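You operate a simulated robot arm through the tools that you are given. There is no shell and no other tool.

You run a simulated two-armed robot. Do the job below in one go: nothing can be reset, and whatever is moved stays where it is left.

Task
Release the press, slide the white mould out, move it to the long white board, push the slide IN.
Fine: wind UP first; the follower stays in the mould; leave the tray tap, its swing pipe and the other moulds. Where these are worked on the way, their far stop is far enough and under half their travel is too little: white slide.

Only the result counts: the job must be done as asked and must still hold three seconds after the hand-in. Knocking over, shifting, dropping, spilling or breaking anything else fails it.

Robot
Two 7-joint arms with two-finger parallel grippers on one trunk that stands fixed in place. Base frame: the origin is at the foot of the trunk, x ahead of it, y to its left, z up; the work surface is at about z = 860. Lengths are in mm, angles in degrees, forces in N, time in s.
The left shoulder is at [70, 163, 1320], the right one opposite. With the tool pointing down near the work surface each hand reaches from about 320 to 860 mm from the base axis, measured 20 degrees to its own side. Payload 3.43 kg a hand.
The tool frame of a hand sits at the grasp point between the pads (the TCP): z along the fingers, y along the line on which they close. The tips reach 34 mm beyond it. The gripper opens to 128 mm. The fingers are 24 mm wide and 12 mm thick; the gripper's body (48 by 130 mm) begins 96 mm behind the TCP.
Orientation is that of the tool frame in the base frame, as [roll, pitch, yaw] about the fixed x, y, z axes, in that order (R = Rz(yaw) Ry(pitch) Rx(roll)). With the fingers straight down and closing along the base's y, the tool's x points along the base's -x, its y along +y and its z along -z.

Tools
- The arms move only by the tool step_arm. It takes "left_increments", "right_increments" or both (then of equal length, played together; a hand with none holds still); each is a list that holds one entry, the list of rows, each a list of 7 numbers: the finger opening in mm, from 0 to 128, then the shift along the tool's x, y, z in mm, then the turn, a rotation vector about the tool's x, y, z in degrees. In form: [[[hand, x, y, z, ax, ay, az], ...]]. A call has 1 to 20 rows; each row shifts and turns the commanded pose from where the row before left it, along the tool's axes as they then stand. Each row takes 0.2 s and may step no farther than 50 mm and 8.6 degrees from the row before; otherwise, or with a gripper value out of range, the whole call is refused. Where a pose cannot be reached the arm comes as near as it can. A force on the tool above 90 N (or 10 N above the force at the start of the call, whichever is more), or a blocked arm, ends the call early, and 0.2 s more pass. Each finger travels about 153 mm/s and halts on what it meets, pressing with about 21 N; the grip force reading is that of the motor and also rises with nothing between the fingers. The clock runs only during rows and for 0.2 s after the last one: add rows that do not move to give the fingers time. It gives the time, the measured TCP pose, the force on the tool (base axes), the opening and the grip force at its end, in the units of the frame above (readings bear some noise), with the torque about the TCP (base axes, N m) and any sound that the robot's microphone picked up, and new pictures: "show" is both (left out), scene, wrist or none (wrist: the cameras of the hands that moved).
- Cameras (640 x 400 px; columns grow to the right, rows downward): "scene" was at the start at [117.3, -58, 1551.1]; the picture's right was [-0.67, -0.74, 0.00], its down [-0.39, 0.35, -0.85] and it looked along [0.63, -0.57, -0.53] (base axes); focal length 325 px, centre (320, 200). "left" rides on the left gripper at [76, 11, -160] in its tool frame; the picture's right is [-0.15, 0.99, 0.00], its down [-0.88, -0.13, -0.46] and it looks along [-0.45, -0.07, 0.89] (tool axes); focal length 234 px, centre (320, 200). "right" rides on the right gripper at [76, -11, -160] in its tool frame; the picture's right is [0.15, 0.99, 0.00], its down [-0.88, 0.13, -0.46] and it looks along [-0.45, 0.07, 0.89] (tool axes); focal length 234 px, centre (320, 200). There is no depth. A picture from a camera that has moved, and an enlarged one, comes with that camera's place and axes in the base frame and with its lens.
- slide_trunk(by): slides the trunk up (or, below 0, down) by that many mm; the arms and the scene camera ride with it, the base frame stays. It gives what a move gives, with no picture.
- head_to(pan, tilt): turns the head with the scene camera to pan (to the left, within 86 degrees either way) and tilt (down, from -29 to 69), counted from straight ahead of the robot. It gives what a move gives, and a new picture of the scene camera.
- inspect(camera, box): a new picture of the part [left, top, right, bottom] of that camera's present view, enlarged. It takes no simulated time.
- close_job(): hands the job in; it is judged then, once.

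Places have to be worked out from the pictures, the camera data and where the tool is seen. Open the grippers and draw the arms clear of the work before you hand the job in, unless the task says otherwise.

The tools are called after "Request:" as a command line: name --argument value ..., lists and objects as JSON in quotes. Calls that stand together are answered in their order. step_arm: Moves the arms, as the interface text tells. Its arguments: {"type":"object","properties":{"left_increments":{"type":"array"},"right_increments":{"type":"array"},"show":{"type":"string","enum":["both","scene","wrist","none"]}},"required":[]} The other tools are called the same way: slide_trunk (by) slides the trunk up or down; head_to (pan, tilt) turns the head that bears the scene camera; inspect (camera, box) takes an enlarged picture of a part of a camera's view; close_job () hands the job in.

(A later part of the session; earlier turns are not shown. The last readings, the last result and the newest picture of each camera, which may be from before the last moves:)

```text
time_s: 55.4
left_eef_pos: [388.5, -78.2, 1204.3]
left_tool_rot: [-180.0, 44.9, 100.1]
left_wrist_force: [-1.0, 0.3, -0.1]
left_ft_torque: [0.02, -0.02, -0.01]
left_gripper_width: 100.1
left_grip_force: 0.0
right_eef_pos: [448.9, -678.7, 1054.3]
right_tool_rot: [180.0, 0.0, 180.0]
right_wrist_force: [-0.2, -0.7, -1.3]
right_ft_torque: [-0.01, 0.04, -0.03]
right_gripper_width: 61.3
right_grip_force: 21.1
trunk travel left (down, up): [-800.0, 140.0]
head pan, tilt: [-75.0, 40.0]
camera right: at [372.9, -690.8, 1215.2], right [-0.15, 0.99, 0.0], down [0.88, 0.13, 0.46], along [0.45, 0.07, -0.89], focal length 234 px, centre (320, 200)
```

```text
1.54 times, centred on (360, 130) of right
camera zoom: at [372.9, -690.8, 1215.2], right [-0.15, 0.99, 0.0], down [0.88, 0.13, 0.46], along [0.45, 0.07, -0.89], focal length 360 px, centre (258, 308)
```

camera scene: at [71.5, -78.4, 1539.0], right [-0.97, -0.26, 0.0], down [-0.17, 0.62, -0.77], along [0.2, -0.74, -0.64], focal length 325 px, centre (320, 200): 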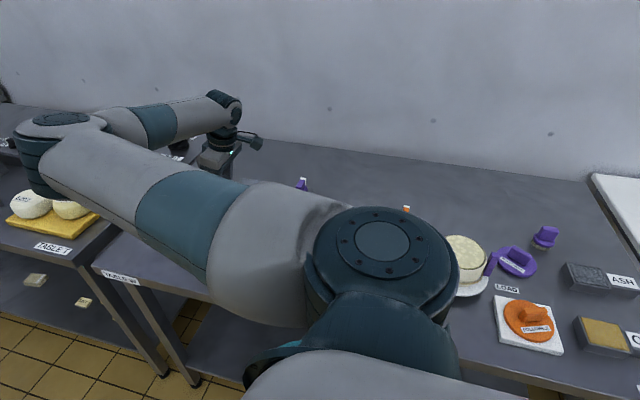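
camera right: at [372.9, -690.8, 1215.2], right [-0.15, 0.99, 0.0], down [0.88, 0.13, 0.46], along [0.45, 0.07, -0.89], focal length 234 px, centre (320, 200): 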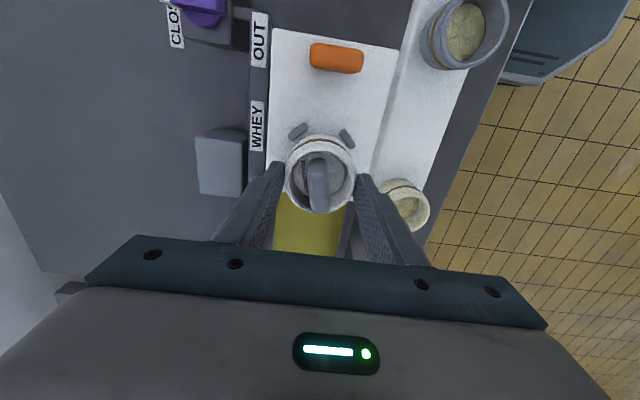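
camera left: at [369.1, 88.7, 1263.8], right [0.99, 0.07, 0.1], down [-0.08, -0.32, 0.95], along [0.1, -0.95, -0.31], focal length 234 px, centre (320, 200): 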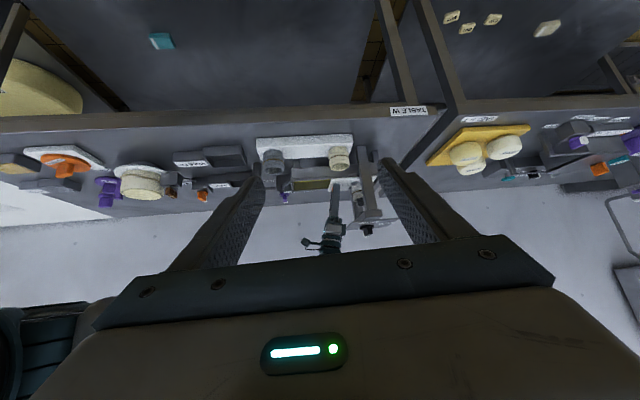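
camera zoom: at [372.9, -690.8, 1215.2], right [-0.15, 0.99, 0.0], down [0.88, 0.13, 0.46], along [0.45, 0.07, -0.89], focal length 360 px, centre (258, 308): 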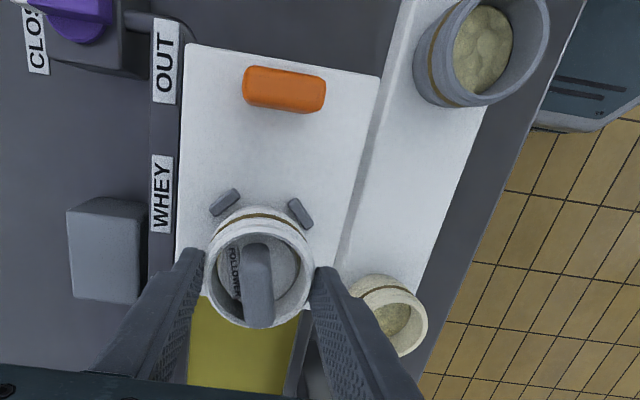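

The finger tips seem higher on the mould than before – it may have slipped down in the grip. I zoom in on both views.

Request:
inspect --camera "left" --box '[285, 175, 335, 225]'

Request:
inspect --camera "right" --box '[240, 100, 400, 250]'

```text
8.00 times, centred on (310, 200) of left
camera zoom: at [370.4, 87.1, 1263.6], right [0.99, 0.07, 0.1], down [-0.08, -0.32, 0.94], along [0.1, -0.95, -0.31], focal length 1873 px, centre (400, 200)
```

zoom: 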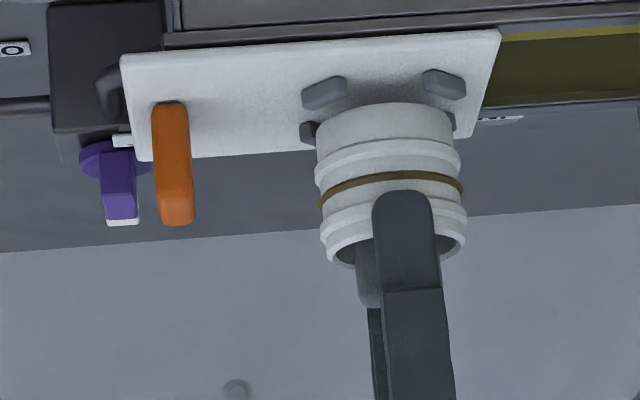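

```text
2.67 times, centred on (320, 175) of right
camera zoom: at [372.9, -690.8, 1215.2], right [-0.15, 0.99, 0.0], down [0.88, 0.13, 0.46], along [0.45, 0.07, -0.89], focal length 624 px, centre (320, 267)
```

zoom: 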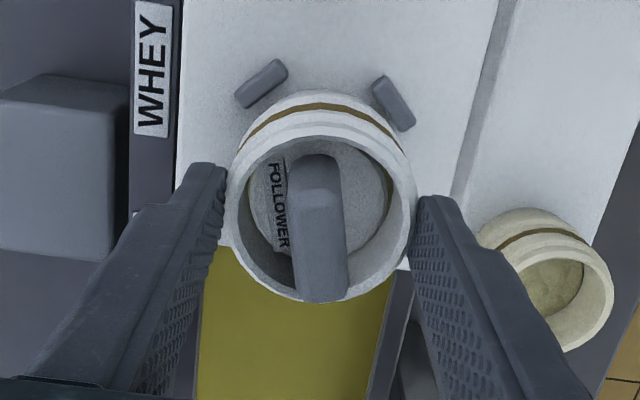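

The mould rose only about 10–20 mm while the hand rose 44: it slipped in the light grip and now hangs by its upper third. I hold still and close with full force first, then look again.

Request:
step_arm --right_increments '[[[0, 0, 0, 0, 0, 0, 0], [0, 0, 0, 0, 0, 0, 0], [0, 0, 0, 0, 0, 0, 0]]]' --show "wrist"

Request:
inspect --camera "left" --box '[285, 175, 335, 225]'

```text
time_s: 56.2
left_eef_pos: [388.1, -79.3, 1204.2]
left_tool_rot: [180.0, 45.0, 100.0]
left_wrist_force: [-0.2, -0.3, 0.2]
left_ft_torque: [-0.02, -0.04, -0.03]
left_gripper_width: 99.8
left_grip_force: 0.1
right_eef_pos: [447.9, -678.8, 1054.4]
right_tool_rot: [-179.9, 0.0, -179.9]
right_wrist_force: [0.8, 0.6, -2.0]
right_ft_torque: [0.01, 0.0, -0.01]
right_gripper_width: 60.8
right_grip_force: 20.9
trunk travel left (down, up): [-800.0, 140.0]
head pan, tilt: [-75.0, 40.0]
camera right: at [373.0, -690.8, 1215.1], right [-0.15, 0.99, 0.0], down [0.88, 0.13, 0.46], along [0.45, 0.07, -0.89], focal length 234 px, centre (320, 200)
```

right: 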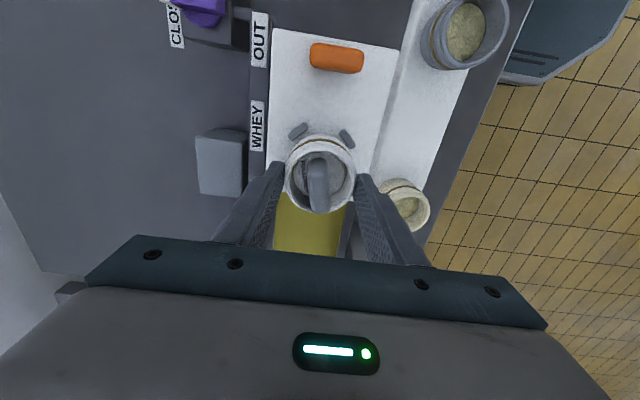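

```text
8.00 times, centred on (310, 200) of left
camera zoom: at [370.4, 87.0, 1263.6], right [0.99, 0.07, 0.1], down [-0.08, -0.32, 0.94], along [0.1, -0.95, -0.31], focal length 1873 px, centre (400, 200)
```

zoom: 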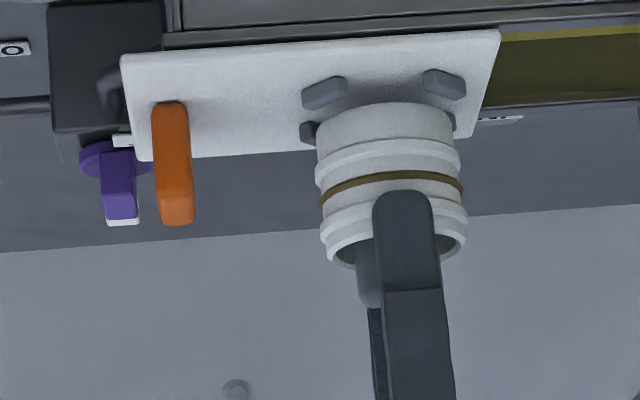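

It is steady now at full force (band risen about 15 mm, weight about 2 N). I test by lifting another 15 mm slowly and checking whether the mould follows.

Request:
step_arm --right_increments '[[[0, 0, 0, -3, 0, 0, 0], [0, 0, 0, -4, 0, 0, 0], [0, 0, 0, -4, 0, 0, 0], [0, 0, 0, -4, 0, 0, 0], [0, 0, 0, 0, 0, 0, 0]]]' --show "wrist"

Request:
inspect --camera "left" --box '[285, 175, 335, 225]'

Request:
inspect --camera "right" --box '[240, 100, 400, 250]'

```text
time_s: 57.4
left_eef_pos: [388.7, -78.8, 1204.6]
left_tool_rot: [179.9, 45.0, 100.1]
left_wrist_force: [0.2, -0.2, 0.6]
left_ft_torque: [-0.02, 0.04, 0.02]
left_gripper_width: 100.0
left_grip_force: 0.1
right_eef_pos: [447.9, -679.1, 1069.2]
right_tool_rot: [-179.9, 0.0, -180.0]
right_wrist_force: [-0.6, 0.2, -0.8]
right_ft_torque: [-0.02, -0.01, -0.01]
right_gripper_width: 61.0
right_grip_force: 21.1
trunk travel left (down, up): [-800.0, 140.0]
head pan, tilt: [-75.0, 40.0]
camera right: at [372.9, -690.6, 1230.0], right [-0.15, 0.99, 0.0], down [0.88, 0.13, 0.46], along [0.45, 0.07, -0.89], focal length 234 px, centre (320, 200)
```

right: 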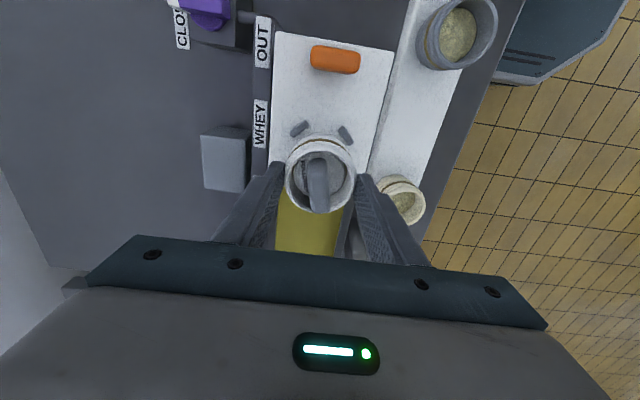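

```text
8.00 times, centred on (310, 200) of left
camera zoom: at [370.4, 87.0, 1263.6], right [0.99, 0.07, 0.1], down [-0.08, -0.32, 0.94], along [0.1, -0.95, -0.31], focal length 1873 px, centre (400, 200)
```

zoom: 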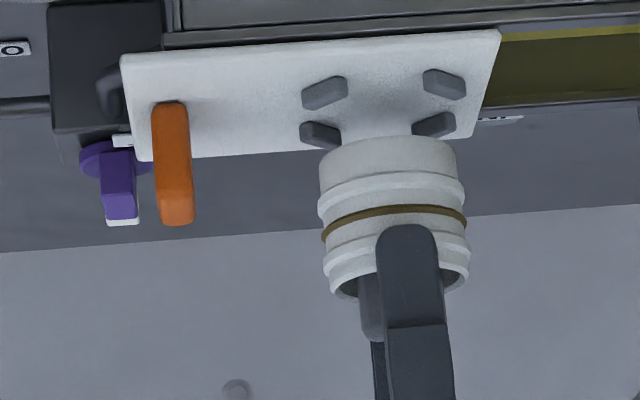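

```text
2.67 times, centred on (320, 175) of right
camera zoom: at [372.9, -690.6, 1230.0], right [-0.15, 0.99, 0.0], down [0.88, 0.13, 0.46], along [0.45, 0.07, -0.89], focal length 624 px, centre (320, 267)
```

zoom: 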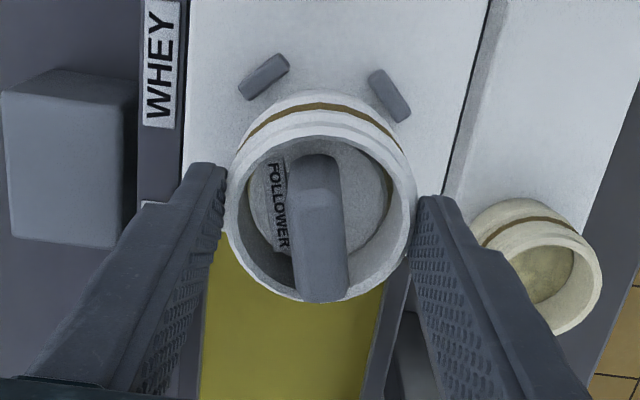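

It followed the full 15 mm: the grip holds and all four cleats are clear below it (bottom about z 987). I carry it slowly over to the middle of the long white board, about [411, -555], between the two other moulds.

Request:
step_arm --right_increments '[[[0, 1, 3, 0, 0, 0, 0], [0, 2, 6, 0, 0, 0, 0], [0, 2.3, 8, 0, 0, 0, 0], [0, 2.3, 8, 0, 0, 0, 0], [0, 2.3, 8, 0, 0, 0, 0], [0, 2.3, 8, 0, 0, 0, 0], [0, 2.3, 8, 0, 0, 0, 0], [0, 2.3, 8, 0, 0, 0, 0], [0, 2.3, 8, 0, 0, 0, 0], [0, 2.3, 8, 0, 0, 0, 0], [0, 2.3, 8, 0, 0, 0, 0], [0, 2.3, 8, 0, 0, 0, 0], [0, 2.3, 8, 0, 0, 0, 0], [0, 2.3, 8, 0, 0, 0, 0], [0, 2.3, 8, 0, 0, 0, 0], [0, 2.3, 8, 0, 0, 0, 0], [0, 2, 5, 0, 0, 0, 0], [0, 1, 3, 0, 0, 0, 0], [0, 0, 0, 0, 0, 0, 0]]]' --show "wrist"

Request:
inspect --camera "left" --box '[250, 120, 370, 220]'

Request:
inspect --camera "right" --box '[200, 50, 440, 250]'

```text
time_s: 61.4
left_eef_pos: [388.5, -78.6, 1204.4]
left_tool_rot: [179.9, 44.9, 100.0]
left_wrist_force: [0.1, 0.4, -0.7]
left_ft_torque: [0.03, 0.01, -0.02]
left_gripper_width: 99.9
left_grip_force: 0.0
right_eef_pos: [409.2, -549.6, 1069.6]
right_tool_rot: [-180.0, 0.0, -179.9]
right_wrist_force: [0.6, 1.1, -1.5]
right_ft_torque: [0.03, -0.01, -0.01]
right_gripper_width: 61.1
right_grip_force: 21.2
trunk travel left (down, up): [-800.0, 140.0]
head pan, tilt: [-75.0, 40.0]
camera right: at [334.7, -561.5, 1229.8], right [-0.15, 0.99, 0.0], down [0.88, 0.13, 0.46], along [0.45, 0.07, -0.89], focal length 234 px, centre (320, 200)
```

right: 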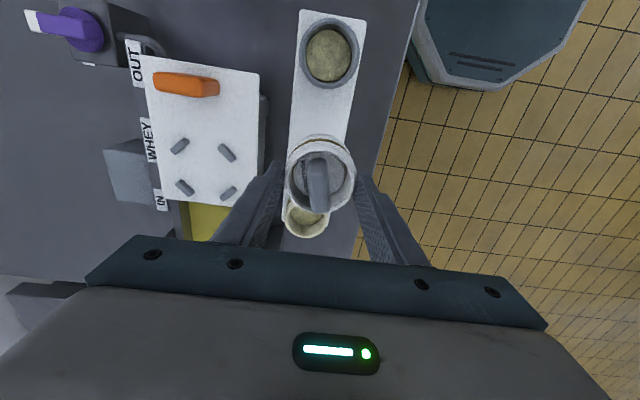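

```text
4.00 times, centred on (310, 170) of left
camera zoom: at [370.4, 87.1, 1263.6], right [0.99, 0.07, 0.1], down [-0.08, -0.32, 0.94], along [0.1, -0.95, -0.31], focal length 937 px, centre (360, 320)
```

zoom: 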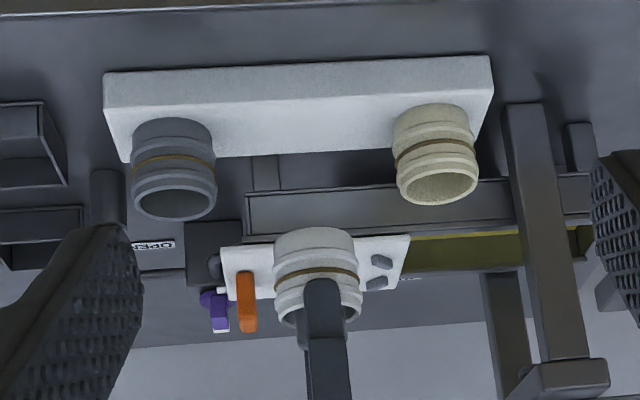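

```text
2.00 times, centred on (320, 150) of right
camera zoom: at [334.7, -561.5, 1229.8], right [-0.15, 0.99, 0.0], down [0.88, 0.13, 0.46], along [0.45, 0.07, -0.89], focal length 468 px, centre (320, 300)
```

zoom: 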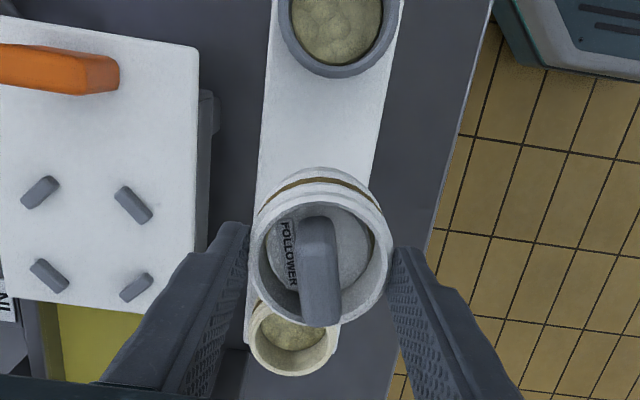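

The mould hangs over the middle of the board, whose centre line computes to y about -553 with top z about 890. I trim to [411, -553] and lower 72 mm, then look.

Request:
step_arm --right_increments '[[[0, -2, -3.4, 0, 0, 0, 0], [0, 0, 0, 4, 0, 0, 0], [0, 0, 0, 8, 0, 0, 0], [0, 0, 0, 10, 0, 0, 0], [0, 0, 0, 10, 0, 0, 0], [0, 0, 0, 10, 0, 0, 0], [0, 0, 0, 10, 0, 0, 0], [0, 0, 0, 10, 0, 0, 0], [0, 0, 0, 7, 0, 0, 0], [0, 0, 0, 3, 0, 0, 0], [0, 0, 0, 0, 0, 0, 0]]]' --show "wrist"

Request:
inspect --camera "left" --box '[265, 125, 345, 190]'

Request:
inspect --camera "right" --box '[200, 50, 440, 250]'

```text
time_s: 63.8
left_eef_pos: [389.1, -78.5, 1204.7]
left_tool_rot: [-180.0, 45.0, 100.1]
left_wrist_force: [0.9, -0.5, -0.4]
left_ft_torque: [-0.05, 0.03, -0.01]
left_gripper_width: 99.9
left_grip_force: 0.1
right_eef_pos: [411.6, -553.7, 999.7]
right_tool_rot: [-179.9, 0.1, -179.9]
right_wrist_force: [-0.2, 0.2, -1.8]
right_ft_torque: [0.04, 0.01, -0.02]
right_gripper_width: 60.9
right_grip_force: 20.9
trunk travel left (down, up): [-800.0, 140.0]
head pan, tilt: [-75.0, 40.0]
camera right: at [336.8, -565.2, 1158.2], right [-0.15, 0.99, 0.0], down [0.88, 0.13, 0.46], along [0.45, 0.07, -0.89], focal length 234 px, centre (320, 200)
```

right: 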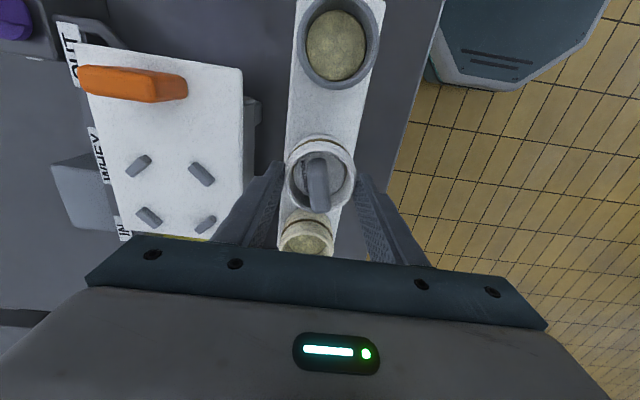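

```text
6.15 times, centred on (305, 158) of left
camera zoom: at [370.4, 87.2, 1263.6], right [0.99, 0.07, 0.1], down [-0.08, -0.32, 0.94], along [0.1, -0.95, -0.31], focal length 1441 px, centre (412, 462)
```

zoom: 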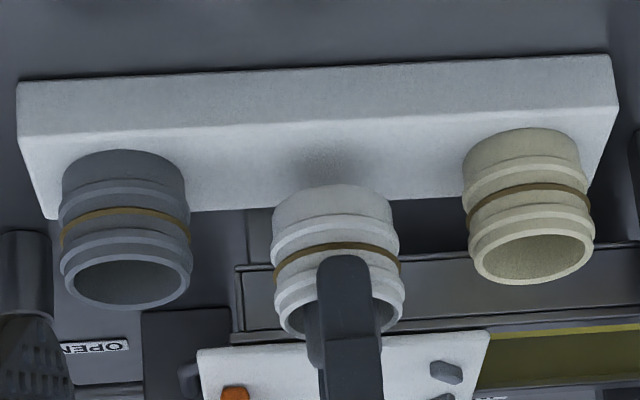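

```text
2.00 times, centred on (320, 150) of right
camera zoom: at [336.8, -565.2, 1158.2], right [-0.15, 0.99, 0.0], down [0.88, 0.13, 0.46], along [0.45, 0.07, -0.89], focal length 468 px, centre (320, 300)
```

zoom: 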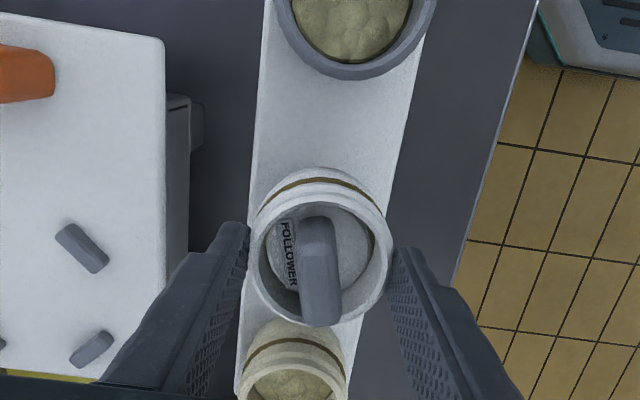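

By comparison with its neighbours, the mould's foot is about 23 mm above the board. I lower 18 mm more and then in 1.5 mm rows, watching the vertical force.

Request:
step_arm --right_increments '[[[0, 0, 0, 5, 0, 0, 0], [0, 0, 0, 5, 0, 0, 0], [0, 0, 0, 5, 0, 0, 0], [0, 0, 0, 3, 0, 0, 0], [0, 0, 0, 0, 0, 0, 0]]]' --show "none"

Request:
inspect --camera "left" --box '[265, 125, 345, 190]'

```text
time_s: 65.0
left_eef_pos: [388.0, -78.7, 1205.0]
left_tool_rot: [180.0, 45.0, 100.1]
left_wrist_force: [0.2, 0.2, 0.5]
left_ft_torque: [0.01, -0.02, 0.01]
left_gripper_width: 100.2
left_grip_force: 0.1
right_eef_pos: [411.0, -552.2, 980.5]
right_tool_rot: [-180.0, 0.0, 179.9]
right_wrist_force: [0.4, 0.0, -1.0]
right_ft_torque: [0.0, -0.01, 0.03]
right_gripper_width: 60.9
right_grip_force: 20.7
trunk travel left (down, up): [-800.0, 140.0]
head pan, tilt: [-75.0, 40.0]
```

```text
6.15 times, centred on (305, 158) of left
camera zoom: at [370.4, 87.2, 1263.6], right [0.99, 0.07, 0.1], down [-0.08, -0.32, 0.94], along [0.1, -0.95, -0.31], focal length 1441 px, centre (412, 462)
```

zoom: 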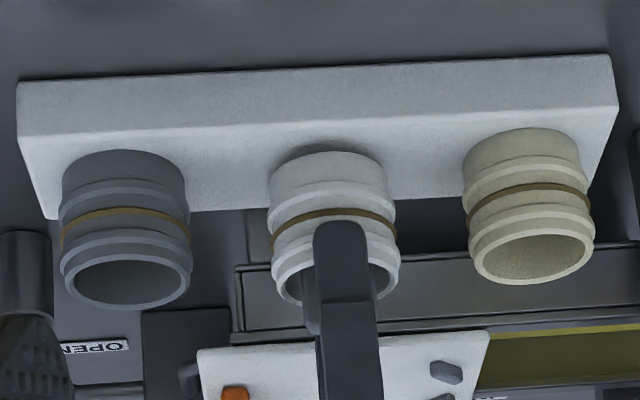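

About 5 mm remain. I continue in 1.5 mm rows.

Request:
step_arm --right_increments '[[[0, 0, 0, 1.5, 0, 0, 0], [0, 0, 0, 1.5, 0, 0, 0], [0, 0, 0, 1, 0, 0, 0], [0, 0, 0, 0, 0, 0, 0]]]' --show "none"

Request:
inspect --camera "left" --box '[265, 125, 345, 190]'

```text
time_s: 66.0
left_eef_pos: [388.8, -77.9, 1205.3]
left_tool_rot: [-180.0, 45.0, 100.1]
left_wrist_force: [-0.6, -0.6, -0.3]
left_ft_torque: [-0.01, -0.01, -0.02]
left_gripper_width: 100.0
left_grip_force: 0.1
right_eef_pos: [411.0, -553.6, 976.5]
right_tool_rot: [-180.0, 0.0, -179.9]
right_wrist_force: [-0.2, 0.6, -2.4]
right_ft_torque: [-0.01, 0.0, 0.02]
right_gripper_width: 60.5
right_grip_force: 20.4
trunk travel left (down, up): [-800.0, 140.0]
head pan, tilt: [-75.0, 40.0]
```

```text
6.15 times, centred on (305, 158) of left
camera zoom: at [370.4, 87.1, 1263.6], right [0.99, 0.07, 0.1], down [-0.08, -0.32, 0.94], along [0.1, -0.95, -0.31], focal length 1441 px, centre (412, 462)
```

zoom: 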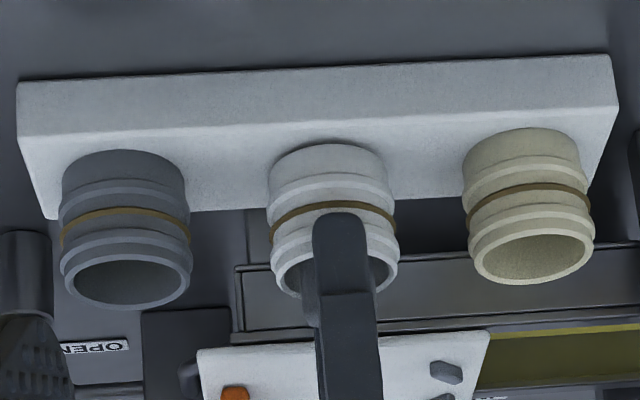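

Not yet touching (force still about -2 N). I lower in 1 mm rows.

Request:
step_arm --right_increments '[[[0, 0, 0, 1, 0, 0, 0], [0, 0, 0, 1, 0, 0, 0], [0, 0, 0, 0, 0, 0, 0]]]' --show "none"

Request:
step_arm --right_increments '[[[0, 0, 0, 1, 0, 0, 0], [0, 0, 0, 0.5, 0, 0, 0], [0, 0, 0, 0, 0, 0, 0]]]' --show "none"

Request:
inspect --camera "left" --box '[265, 125, 345, 190]'

```text
time_s: 66.8
left_eef_pos: [388.6, -78.6, 1204.1]
left_tool_rot: [180.0, 45.1, 100.2]
left_wrist_force: [0.8, 1.1, -0.4]
left_ft_torque: [-0.01, -0.01, 0.02]
left_gripper_width: 100.3
left_grip_force: 0.1
right_eef_pos: [411.8, -553.3, 973.6]
right_tool_rot: [-179.9, 0.0, -179.9]
right_wrist_force: [-0.1, -0.1, -2.4]
right_ft_torque: [0.0, 0.02, 0.0]
right_gripper_width: 60.6
right_grip_force: 21.2
trunk travel left (down, up): [-800.0, 140.0]
head pan, tilt: [-75.0, 40.0]
```

```text
time_s: 67.6
left_eef_pos: [386.8, -79.1, 1204.5]
left_tool_rot: [180.0, 45.0, 100.1]
left_wrist_force: [0.0, -0.5, 0.2]
left_ft_torque: [-0.02, 0.03, 0.0]
left_gripper_width: 99.9
left_grip_force: 0.0
right_eef_pos: [412.0, -553.6, 972.1]
right_tool_rot: [-179.9, -0.1, -179.9]
right_wrist_force: [0.0, -0.8, -1.6]
right_ft_torque: [-0.03, 0.02, 0.02]
right_gripper_width: 60.7
right_grip_force: 21.0
trunk travel left (down, up): [-800.0, 140.0]
head pan, tilt: [-75.0, 40.0]
```

```text
6.15 times, centred on (305, 158) of left
camera zoom: at [370.4, 87.1, 1263.6], right [0.99, 0.07, 0.1], down [-0.08, -0.32, 0.94], along [0.1, -0.95, -0.31], focal length 1441 px, centre (412, 462)
```

zoom: 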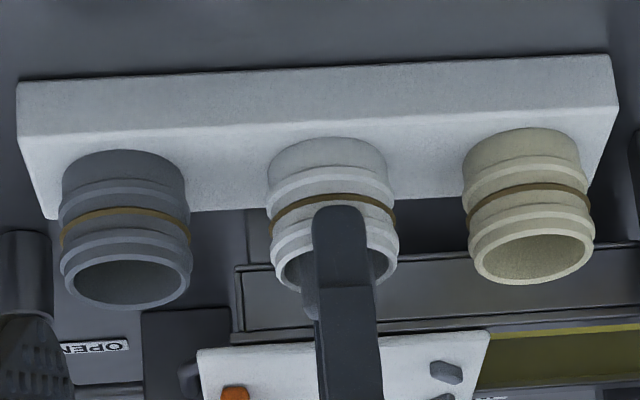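

It looks level with its neighbours but no upward force yet; I go on in 0.8 mm rows and read the force.

Request:
step_arm --right_increments '[[[0, 0, 0, 0.8, 0, 0, 0], [0, 0, 0, 0.8, 0, 0, 0], [0, 0, 0, 0, 0, 0, 0]]]' --show "none"

Request:
inspect --camera "left" --box '[285, 130, 325, 180]'

```text
time_s: 68.4
left_eef_pos: [388.1, -78.3, 1204.6]
left_tool_rot: [-179.9, 45.1, 100.1]
left_wrist_force: [0.2, -0.6, 0.9]
left_ft_torque: [-0.01, 0.03, -0.05]
left_gripper_width: 100.0
left_grip_force: 0.0
right_eef_pos: [410.4, -553.7, 972.6]
right_tool_rot: [-179.8, 0.1, -179.9]
right_wrist_force: [2.2, -1.4, 9.9]
right_ft_torque: [0.18, -0.02, -0.01]
right_gripper_width: 61.0
right_grip_force: 21.5
trunk travel left (down, up): [-800.0, 140.0]
head pan, tilt: [-75.0, 40.0]
```

```text
8.00 times, centred on (305, 155) of left
camera zoom: at [369.8, 88.0, 1263.9], right [0.99, 0.07, 0.1], down [-0.08, -0.32, 0.95], along [0.1, -0.95, -0.31], focal length 1873 px, centre (440, 560)
```

zoom: 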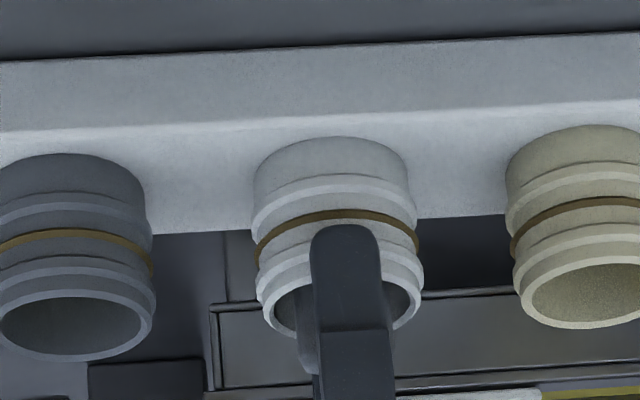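

Force +9.9 N: the mould is standing on the board. I relax 0.7 mm, open gradually to 76 mm (keeping clear of the tray wall and neighbours) and wait.

Request:
step_arm --right_increments '[[[0, 0, 0, -0.7, 0, 0, 0], [60, 0, 0, 0, 0, 0, 0], [64, 0, 0, 0, 0, 0, 0], [68, 0, 0, 0, 0, 0, 0], [72, 0, 0, 0, 0, 0, 0], [76, 0, 0, 0, 0, 0, 0], [76, 0, 0, 0, 0, 0, 0]]]' --show "wrist"

Request:
inspect --camera "left" --box '[265, 125, 345, 190]'

Request:
inspect --camera "right" --box '[200, 50, 440, 250]'

```text
time_s: 70.0
left_eef_pos: [387.9, -79.4, 1205.4]
left_tool_rot: [180.0, 44.9, 100.1]
left_wrist_force: [0.2, 0.4, 1.1]
left_ft_torque: [-0.03, -0.01, 0.0]
left_gripper_width: 99.9
left_grip_force: 0.1
right_eef_pos: [411.9, -553.6, 970.7]
right_tool_rot: [-179.9, 0.0, -179.9]
right_wrist_force: [0.4, -0.1, 0.5]
right_ft_torque: [-0.01, 0.0, 0.01]
right_gripper_width: 75.8
right_grip_force: 0.0
trunk travel left (down, up): [-800.0, 140.0]
head pan, tilt: [-75.0, 40.0]
camera right: at [336.3, -565.3, 1131.9], right [-0.15, 0.99, 0.0], down [0.88, 0.13, 0.46], along [0.45, 0.07, -0.89], focal length 234 px, centre (320, 200)
```

right: 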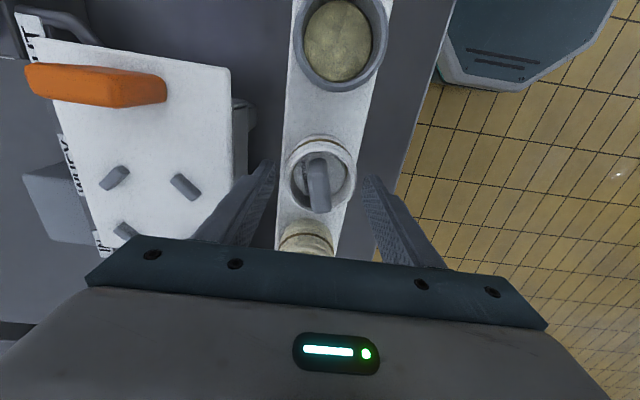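

```text
6.15 times, centred on (305, 158) of left
camera zoom: at [370.3, 87.2, 1263.7], right [0.99, 0.07, 0.1], down [-0.08, -0.32, 0.95], along [0.1, -0.95, -0.31], focal length 1441 px, centre (412, 462)
```

zoom: 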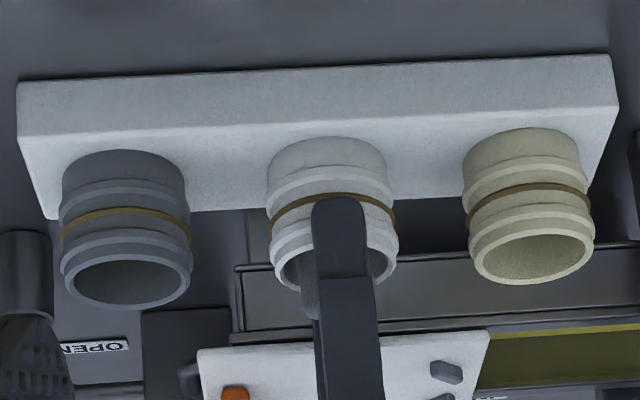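

```text
2.00 times, centred on (320, 150) of right
camera zoom: at [336.3, -565.3, 1131.9], right [-0.15, 0.99, 0.0], down [0.88, 0.13, 0.46], along [0.45, 0.07, -0.89], focal length 468 px, centre (320, 300)
```

zoom: 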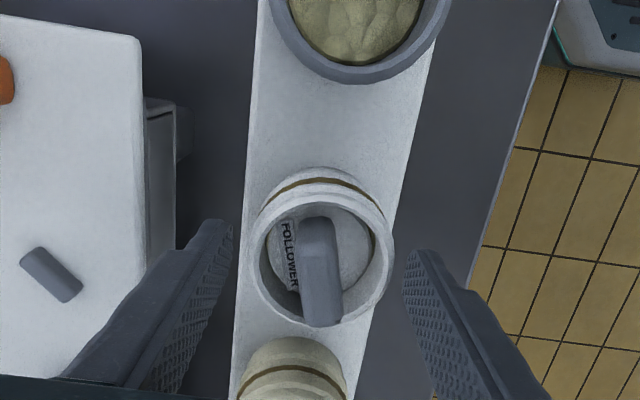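

The mould stands freely on the board with its follower in place. I rise straight up 100 mm, then move over to the slide's handle (now near x 358, y -680).

Request:
step_arm --right_increments '[[[76, 0, 0, -10, 0, 0, 0], [76, 0, 0, -20, 0, 0, 0], [76, 0, 0, -30, 0, 0, 0], [76, 0, 0, -40, 0, 0, 0], [80, 14.5, -31.6, 0, 0, 0, 0], [80, 14.5, -31.6, 0, 0, 0, 0], [80, 14.5, -31.6, 0, 0, 0, 0], [80, 14.5, -31.6, 0, 0, 0, 0], [80, 0, 0, 0, 0, -6, 0], [80, 0, 0, 0, 0, -6, 0], [80, 0, 0, 0, 0, 0, 0]]]' --show "wrist"

Request:
inspect --camera "left" --box '[250, 120, 370, 220]'

Request:
inspect --camera "right" --box '[200, 60, 440, 260]'

```text
time_s: 72.4
left_eef_pos: [388.8, -79.4, 1204.0]
left_tool_rot: [-180.0, 45.1, 100.0]
left_wrist_force: [0.2, 0.6, -0.1]
left_ft_torque: [0.01, 0.01, -0.01]
left_gripper_width: 100.1
left_grip_force: 0.1
right_eef_pos: [353.4, -681.6, 1071.2]
right_tool_rot: [-179.9, 12.0, 180.0]
right_wrist_force: [0.2, -0.2, 0.1]
right_ft_torque: [0.05, 0.0, 0.0]
right_gripper_width: 80.2
right_grip_force: 0.2
trunk travel left (down, up): [-800.0, 140.0]
head pan, tilt: [-75.0, 40.0]
camera right: at [247.2, -692.6, 1212.1], right [-0.14, 0.99, -0.03], down [0.77, 0.13, 0.63], along [0.63, 0.07, -0.78], focal length 234 px, centre (320, 200)
```

right: 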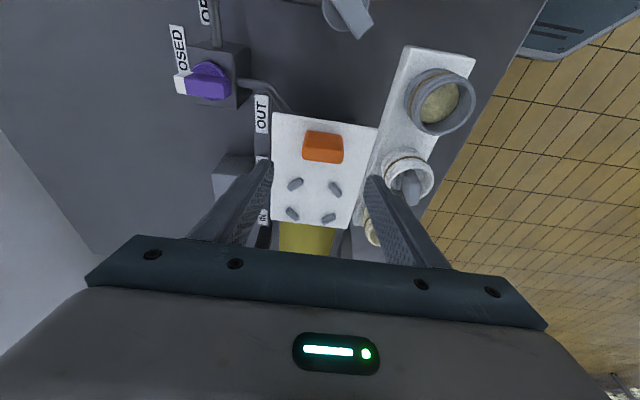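

```text
4.00 times, centred on (310, 170) of left
camera zoom: at [370.7, 86.7, 1263.5], right [0.99, 0.07, 0.1], down [-0.08, -0.32, 0.94], along [0.1, -0.95, -0.31], focal length 937 px, centre (360, 320)
```

zoom: 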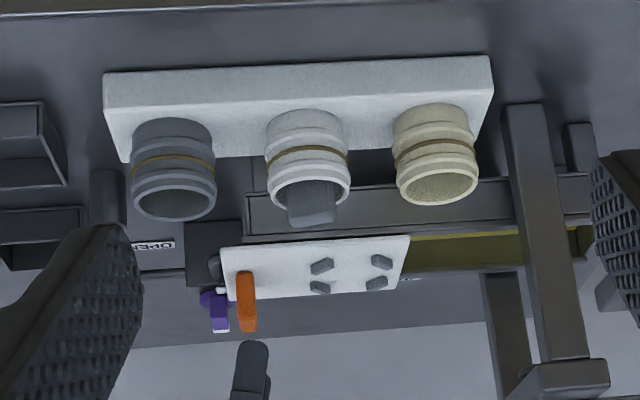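

```text
2.00 times, centred on (320, 160) of right
camera zoom: at [247.2, -692.6, 1212.1], right [-0.14, 0.99, -0.03], down [0.77, 0.13, 0.63], along [0.63, 0.07, -0.78], focal length 468 px, centre (320, 280)
```

zoom: 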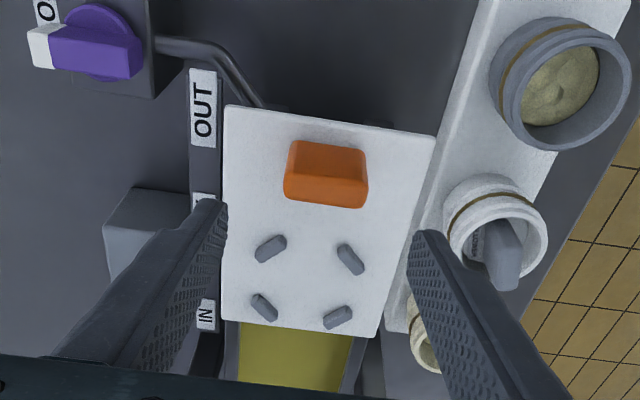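

All three moulds stand on the board, follower in place. I lower straight onto the handle (same relative pose as before) and close on it.

Request:
step_arm --right_increments '[[[80, 4.8, 0.5, 22.5, 0, 0, 0], [80, 4.8, 0.5, 22.5, 0, 0, 0], [80, 4.6, 0.5, 21.5, 0, 0, 0], [80, 0, 0, 0, 0, 0, 0], [50, 0, 0, 0, 0, 0, 0], [20, 0, 0, 0, 0, 0, 0], [0, 0, 0, 0, 0, 0, 0]]]' --show "wrist"

Request:
inspect --camera "right" --box '[200, 60, 440, 260]'

```text
time_s: 74.0
left_eef_pos: [388.1, -80.3, 1203.8]
left_tool_rot: [180.0, 45.0, 100.0]
left_wrist_force: [-0.6, -0.1, 0.4]
left_ft_torque: [0.02, -0.02, -0.01]
left_gripper_width: 99.9
left_grip_force: 0.3
right_eef_pos: [352.8, -680.3, 1001.8]
right_tool_rot: [-179.9, 12.0, 179.9]
right_wrist_force: [0.5, -11.2, 6.2]
right_ft_torque: [0.82, 0.36, 0.03]
right_gripper_width: 41.7
right_grip_force: 44.9
trunk travel left (down, up): [-800.0, 140.0]
head pan, tilt: [-75.0, 40.0]
camera right: at [246.5, -691.4, 1143.6], right [-0.14, 0.99, -0.03], down [0.77, 0.13, 0.63], along [0.63, 0.07, -0.78], focal length 234 px, centre (320, 200)
```

right: 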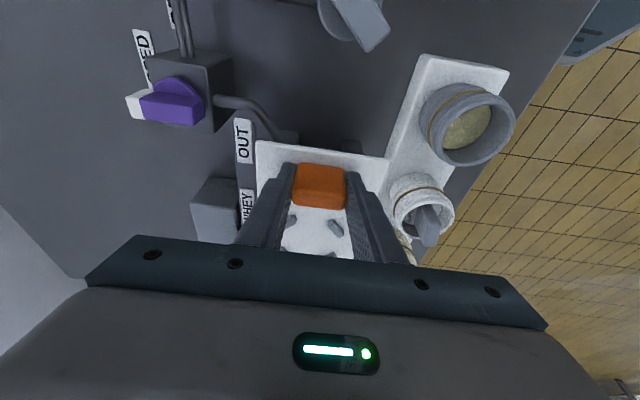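

```text
2.00 times, centred on (320, 160) of right
camera zoom: at [246.5, -691.4, 1143.6], right [-0.14, 0.99, -0.03], down [0.77, 0.13, 0.63], along [0.63, 0.07, -0.78], focal length 468 px, centre (320, 280)
```

zoom: 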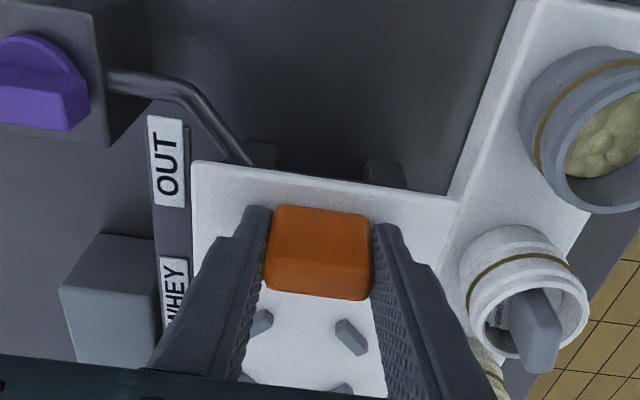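

The handle is held again. I ease the small sideways load and push the slide in slowly, first about 132 mm.

Request:
step_arm --right_increments '[[[0, -3.9, -1.5, 0.8, 0, 0, 0], [0, -7.8, 0, 1.7, 0, 0, 0], [0, -7.8, 0, 1.7, 0, 0, 0], [0, -7.8, 0, 1.7, 0, 0, 0], [0, -7.8, 0, 1.7, 0, 0, 0], [0, -7.8, 0, 1.7, 0, 0, 0], [0, -7.8, 0, 1.7, 0, 0, 0], [0, -7.8, 0, 1.7, 0, 0, 0], [0, -7.8, 0, 1.7, 0, 0, 0], [0, -7.8, 0, 1.7, 0, 0, 0], [0, -7.8, 0, 1.7, 0, 0, 0], [0, -7.8, 0, 1.7, 0, 0, 0], [0, -7.8, 0, 1.7, 0, 0, 0], [0, -7.8, 0, 1.7, 0, 0, 0], [0, -7.8, 0, 1.7, 0, 0, 0], [0, -7.8, 0, 1.7, 0, 0, 0], [0, -7.8, 0, 1.7, 0, 0, 0], [0, 0, 0, 0, 0, 0, 0]]]' --show "wrist"

Request:
inspect --camera "left" --box '[270, 130, 390, 230]'

```text
time_s: 77.8
left_eef_pos: [388.7, -78.9, 1204.6]
left_tool_rot: [179.9, 44.9, 100.1]
left_wrist_force: [0.5, -0.4, -0.3]
left_ft_torque: [-0.02, 0.01, 0.01]
left_gripper_width: 100.0
left_grip_force: 0.1
right_eef_pos: [485.8, -680.5, 1002.7]
right_tool_rot: [180.0, 12.0, -179.8]
right_wrist_force: [-1.7, 5.3, -11.6]
right_ft_torque: [0.12, -0.61, -0.34]
right_gripper_width: 41.8
right_grip_force: 44.8
trunk travel left (down, up): [-800.0, 140.0]
head pan, tilt: [-75.0, 40.0]
camera right: at [379.8, -691.9, 1143.8], right [-0.14, 0.99, -0.03], down [0.77, 0.13, 0.63], along [0.63, 0.07, -0.78], focal length 234 px, centre (320, 200)
```

right: 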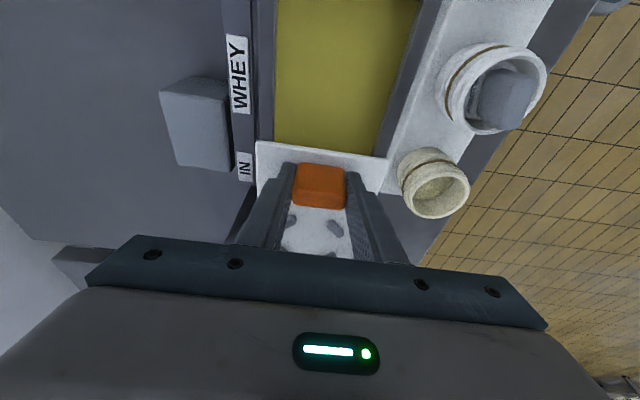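

```text
4.00 times, centred on (330, 180) of left
camera zoom: at [371.0, 86.8, 1263.4], right [0.99, 0.07, 0.1], down [-0.08, -0.32, 0.94], along [0.1, -0.95, -0.31], focal length 937 px, centre (280, 280)
```

zoom: 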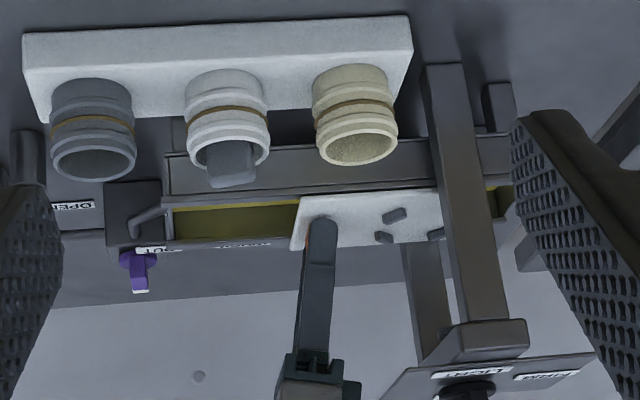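

Smooth so far (x 486). I continue in 4 mm rows towards the IN stop.

Request:
step_arm --right_increments '[[[0, -3.9, 0, 0.9, 0, 0, 0], [0, -3.9, 0, 0.9, 0, 0, 0], [0, -3.9, 0, 0.9, 0, 0, 0], [0, -3.9, 0, 0.9, 0, 0, 0], [0, 0, 0, 0, 0, 0, 0]]]' --show "wrist"

Request:
step_arm --right_increments '[[[0, -2, 0, 0.45, 0, 0, 0], [0, -2, 0, 0.45, 0, 0, 0], [0, 0, 0, 0, 0, 0, 0]]]' --show "wrist"

```text
time_s: 79.0
left_eef_pos: [388.6, -78.0, 1204.3]
left_tool_rot: [180.0, 45.0, 100.1]
left_wrist_force: [-0.5, 0.4, 0.7]
left_ft_torque: [0.02, -0.01, -0.02]
left_gripper_width: 100.1
left_grip_force: 0.0
right_eef_pos: [502.4, -680.6, 1003.7]
right_tool_rot: [-179.9, 12.1, -180.0]
right_wrist_force: [0.1, 5.3, -5.1]
right_ft_torque: [1.24, 0.89, -0.14]
right_gripper_width: 42.0
right_grip_force: 44.4
trunk travel left (down, up): [-800.0, 140.0]
head pan, tilt: [-75.0, 40.0]
camera right: at [395.7, -691.7, 1143.8], right [-0.14, 0.99, -0.03], down [0.77, 0.13, 0.63], along [0.63, 0.07, -0.78], focal length 234 px, centre (320, 200)
```

right: 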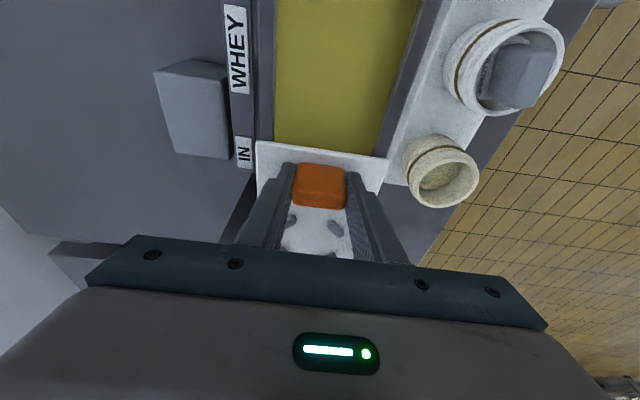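

```text
time_s: 79.8
left_eef_pos: [389.2, -78.6, 1203.9]
left_tool_rot: [179.9, 44.9, 100.0]
left_wrist_force: [-1.0, 0.5, -0.2]
left_ft_torque: [0.0, 0.0, 0.0]
left_gripper_width: 99.8
left_grip_force: 0.1
right_eef_pos: [505.5, -680.1, 1003.5]
right_tool_rot: [-179.8, 12.0, -179.9]
right_wrist_force: [0.4, 4.8, -2.1]
right_ft_torque: [1.15, 1.04, 0.1]
right_gripper_width: 41.9
right_grip_force: 45.3
trunk travel left (down, up): [-800.0, 140.0]
head pan, tilt: [-75.0, 40.0]
camera right: at [399.2, -691.6, 1143.8], right [-0.14, 0.99, -0.03], down [0.77, 0.13, 0.63], along [0.63, 0.07, -0.78], focal length 234 px, centre (320, 200)
```

right: 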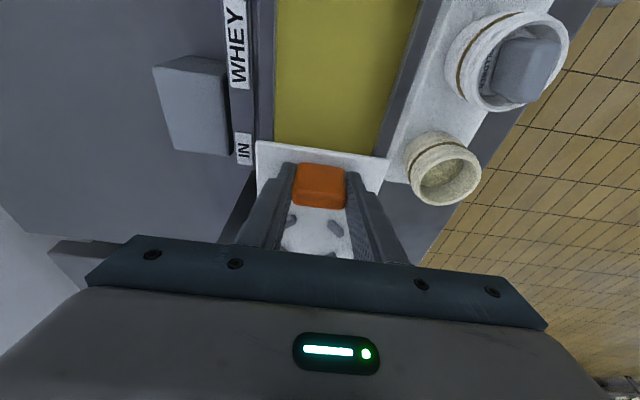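

The slide is back where it started (x 505.5). I push a few mm further to feel for the IN stop.

Request:
step_arm --right_increments '[[[0, -2, 0, 0.45, 0, 0, 0], [0, -2, 0, 0.45, 0, 0, 0], [0, 0, 0, 0, 0, 0, 0]]]' --show "wrist"

```text
time_s: 80.6
left_eef_pos: [386.7, -78.9, 1205.6]
left_tool_rot: [179.8, 45.0, 100.1]
left_wrist_force: [-0.4, 0.1, 0.4]
left_ft_torque: [0.01, 0.03, -0.01]
left_gripper_width: 99.8
left_grip_force: 0.1
right_eef_pos: [507.1, -679.2, 1003.9]
right_tool_rot: [179.9, 11.9, 180.0]
right_wrist_force: [-14.8, 8.3, -8.5]
right_ft_torque: [0.04, -0.53, 0.43]
right_gripper_width: 41.7
right_grip_force: 44.7
trunk travel left (down, up): [-800.0, 140.0]
head pan, tilt: [-75.0, 40.0]
camera right: at [400.0, -691.5, 1143.8], right [-0.14, 0.99, -0.03], down [0.77, 0.13, 0.63], along [0.63, 0.07, -0.78], focal length 234 px, centre (320, 200)
```

right: 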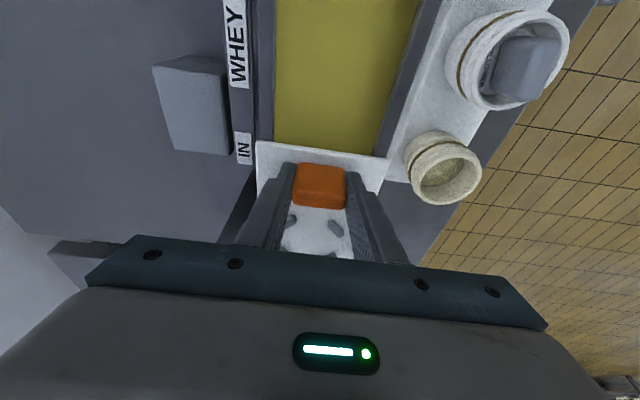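

Force -15 N against the push: the slide is on its IN stop. I open and draw back diagonally up the way I came in.

Request:
step_arm --right_increments '[[[50, 0, 0, 0, 0, 0, 0], [80, 0, 0, 0, 0, 0, 0], [80, 8, 0, -12, 0, 0, 0], [80, 15.7, 0, -23.8, 0, 0, 0], [80, 15.7, 0, -23.8, 0, 0, 0], [80, 15.7, 0, -23.8, 0, 0, 0], [80, 0, 0, 0, 0, 6, 0], [80, 0, 0, 0, 0, 6, 0], [80, 8, 0, -40, 0, 0, 0], [80, 8, 0, -40, 0, 0, 0], [80, 0, 0, 0, 0, 0, 0]]]' --show "both"

Request:
inspect --camera "left" --box '[250, 120, 400, 250]'

Request:
inspect --camera "right" --box '[140, 0, 460, 260]'

```text
time_s: 83.0
left_eef_pos: [388.1, -79.3, 1204.0]
left_tool_rot: [-180.0, 45.0, 100.1]
left_wrist_force: [-0.5, -0.3, -0.5]
left_ft_torque: [-0.01, 0.04, -0.03]
left_gripper_width: 100.1
left_grip_force: 0.0
right_eef_pos: [422.1, -679.1, 1152.7]
right_tool_rot: [180.0, -0.1, -179.9]
right_wrist_force: [0.3, -0.2, -0.5]
right_ft_torque: [0.01, 0.02, -0.01]
right_gripper_width: 80.1
right_grip_force: 0.1
trunk travel left (down, up): [-800.0, 140.0]
head pan, tilt: [-75.0, 40.0]
camera scene: at [73.7, -80.8, 1538.7], right [-0.97, -0.26, 0.0], down [-0.17, 0.62, -0.77], along [0.2, -0.74, -0.64], focal length 325 px, centre (320, 200)
camera right: at [348.0, -691.5, 1312.5], right [-0.15, 0.99, 0.0], down [0.88, 0.13, 0.45], along [0.45, 0.07, -0.89], focal length 234 px, centre (320, 200)
```

scene: 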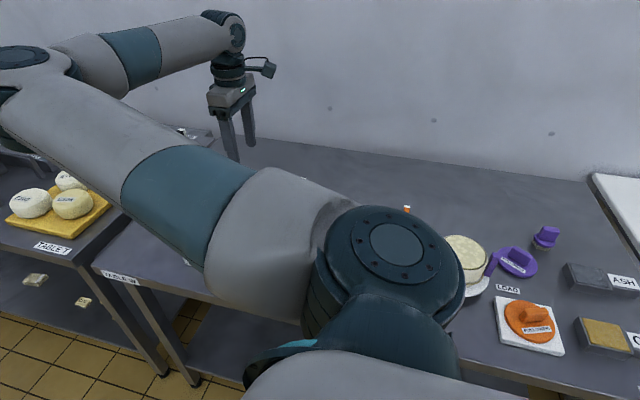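
right: 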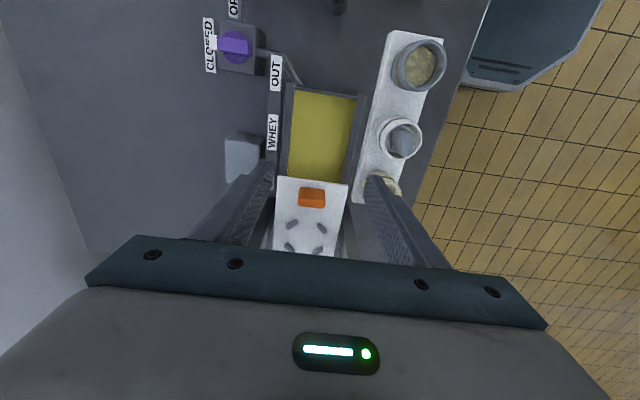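

```text
3.08 times, centred on (325, 185) of left
camera zoom: at [371.1, 86.7, 1263.4], right [0.99, 0.07, 0.1], down [-0.08, -0.32, 0.94], along [0.1, -0.95, -0.31], focal length 720 px, centre (305, 246)
```

zoom: 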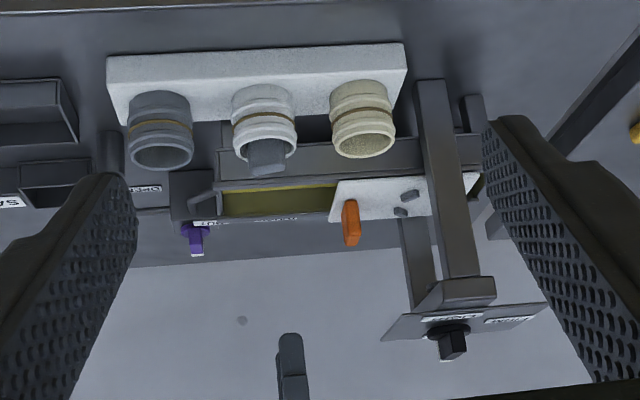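

```text
1.54 times, centred on (300, 130) of right
camera zoom: at [348.0, -691.5, 1312.5], right [-0.15, 0.99, 0.0], down [0.88, 0.13, 0.45], along [0.45, 0.07, -0.89], focal length 360 px, centre (351, 308)
```

zoom: 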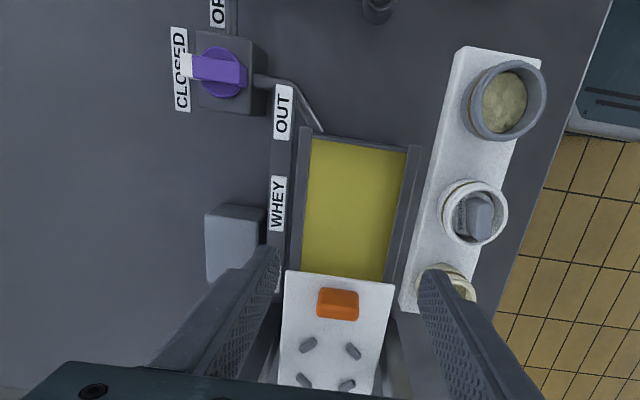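

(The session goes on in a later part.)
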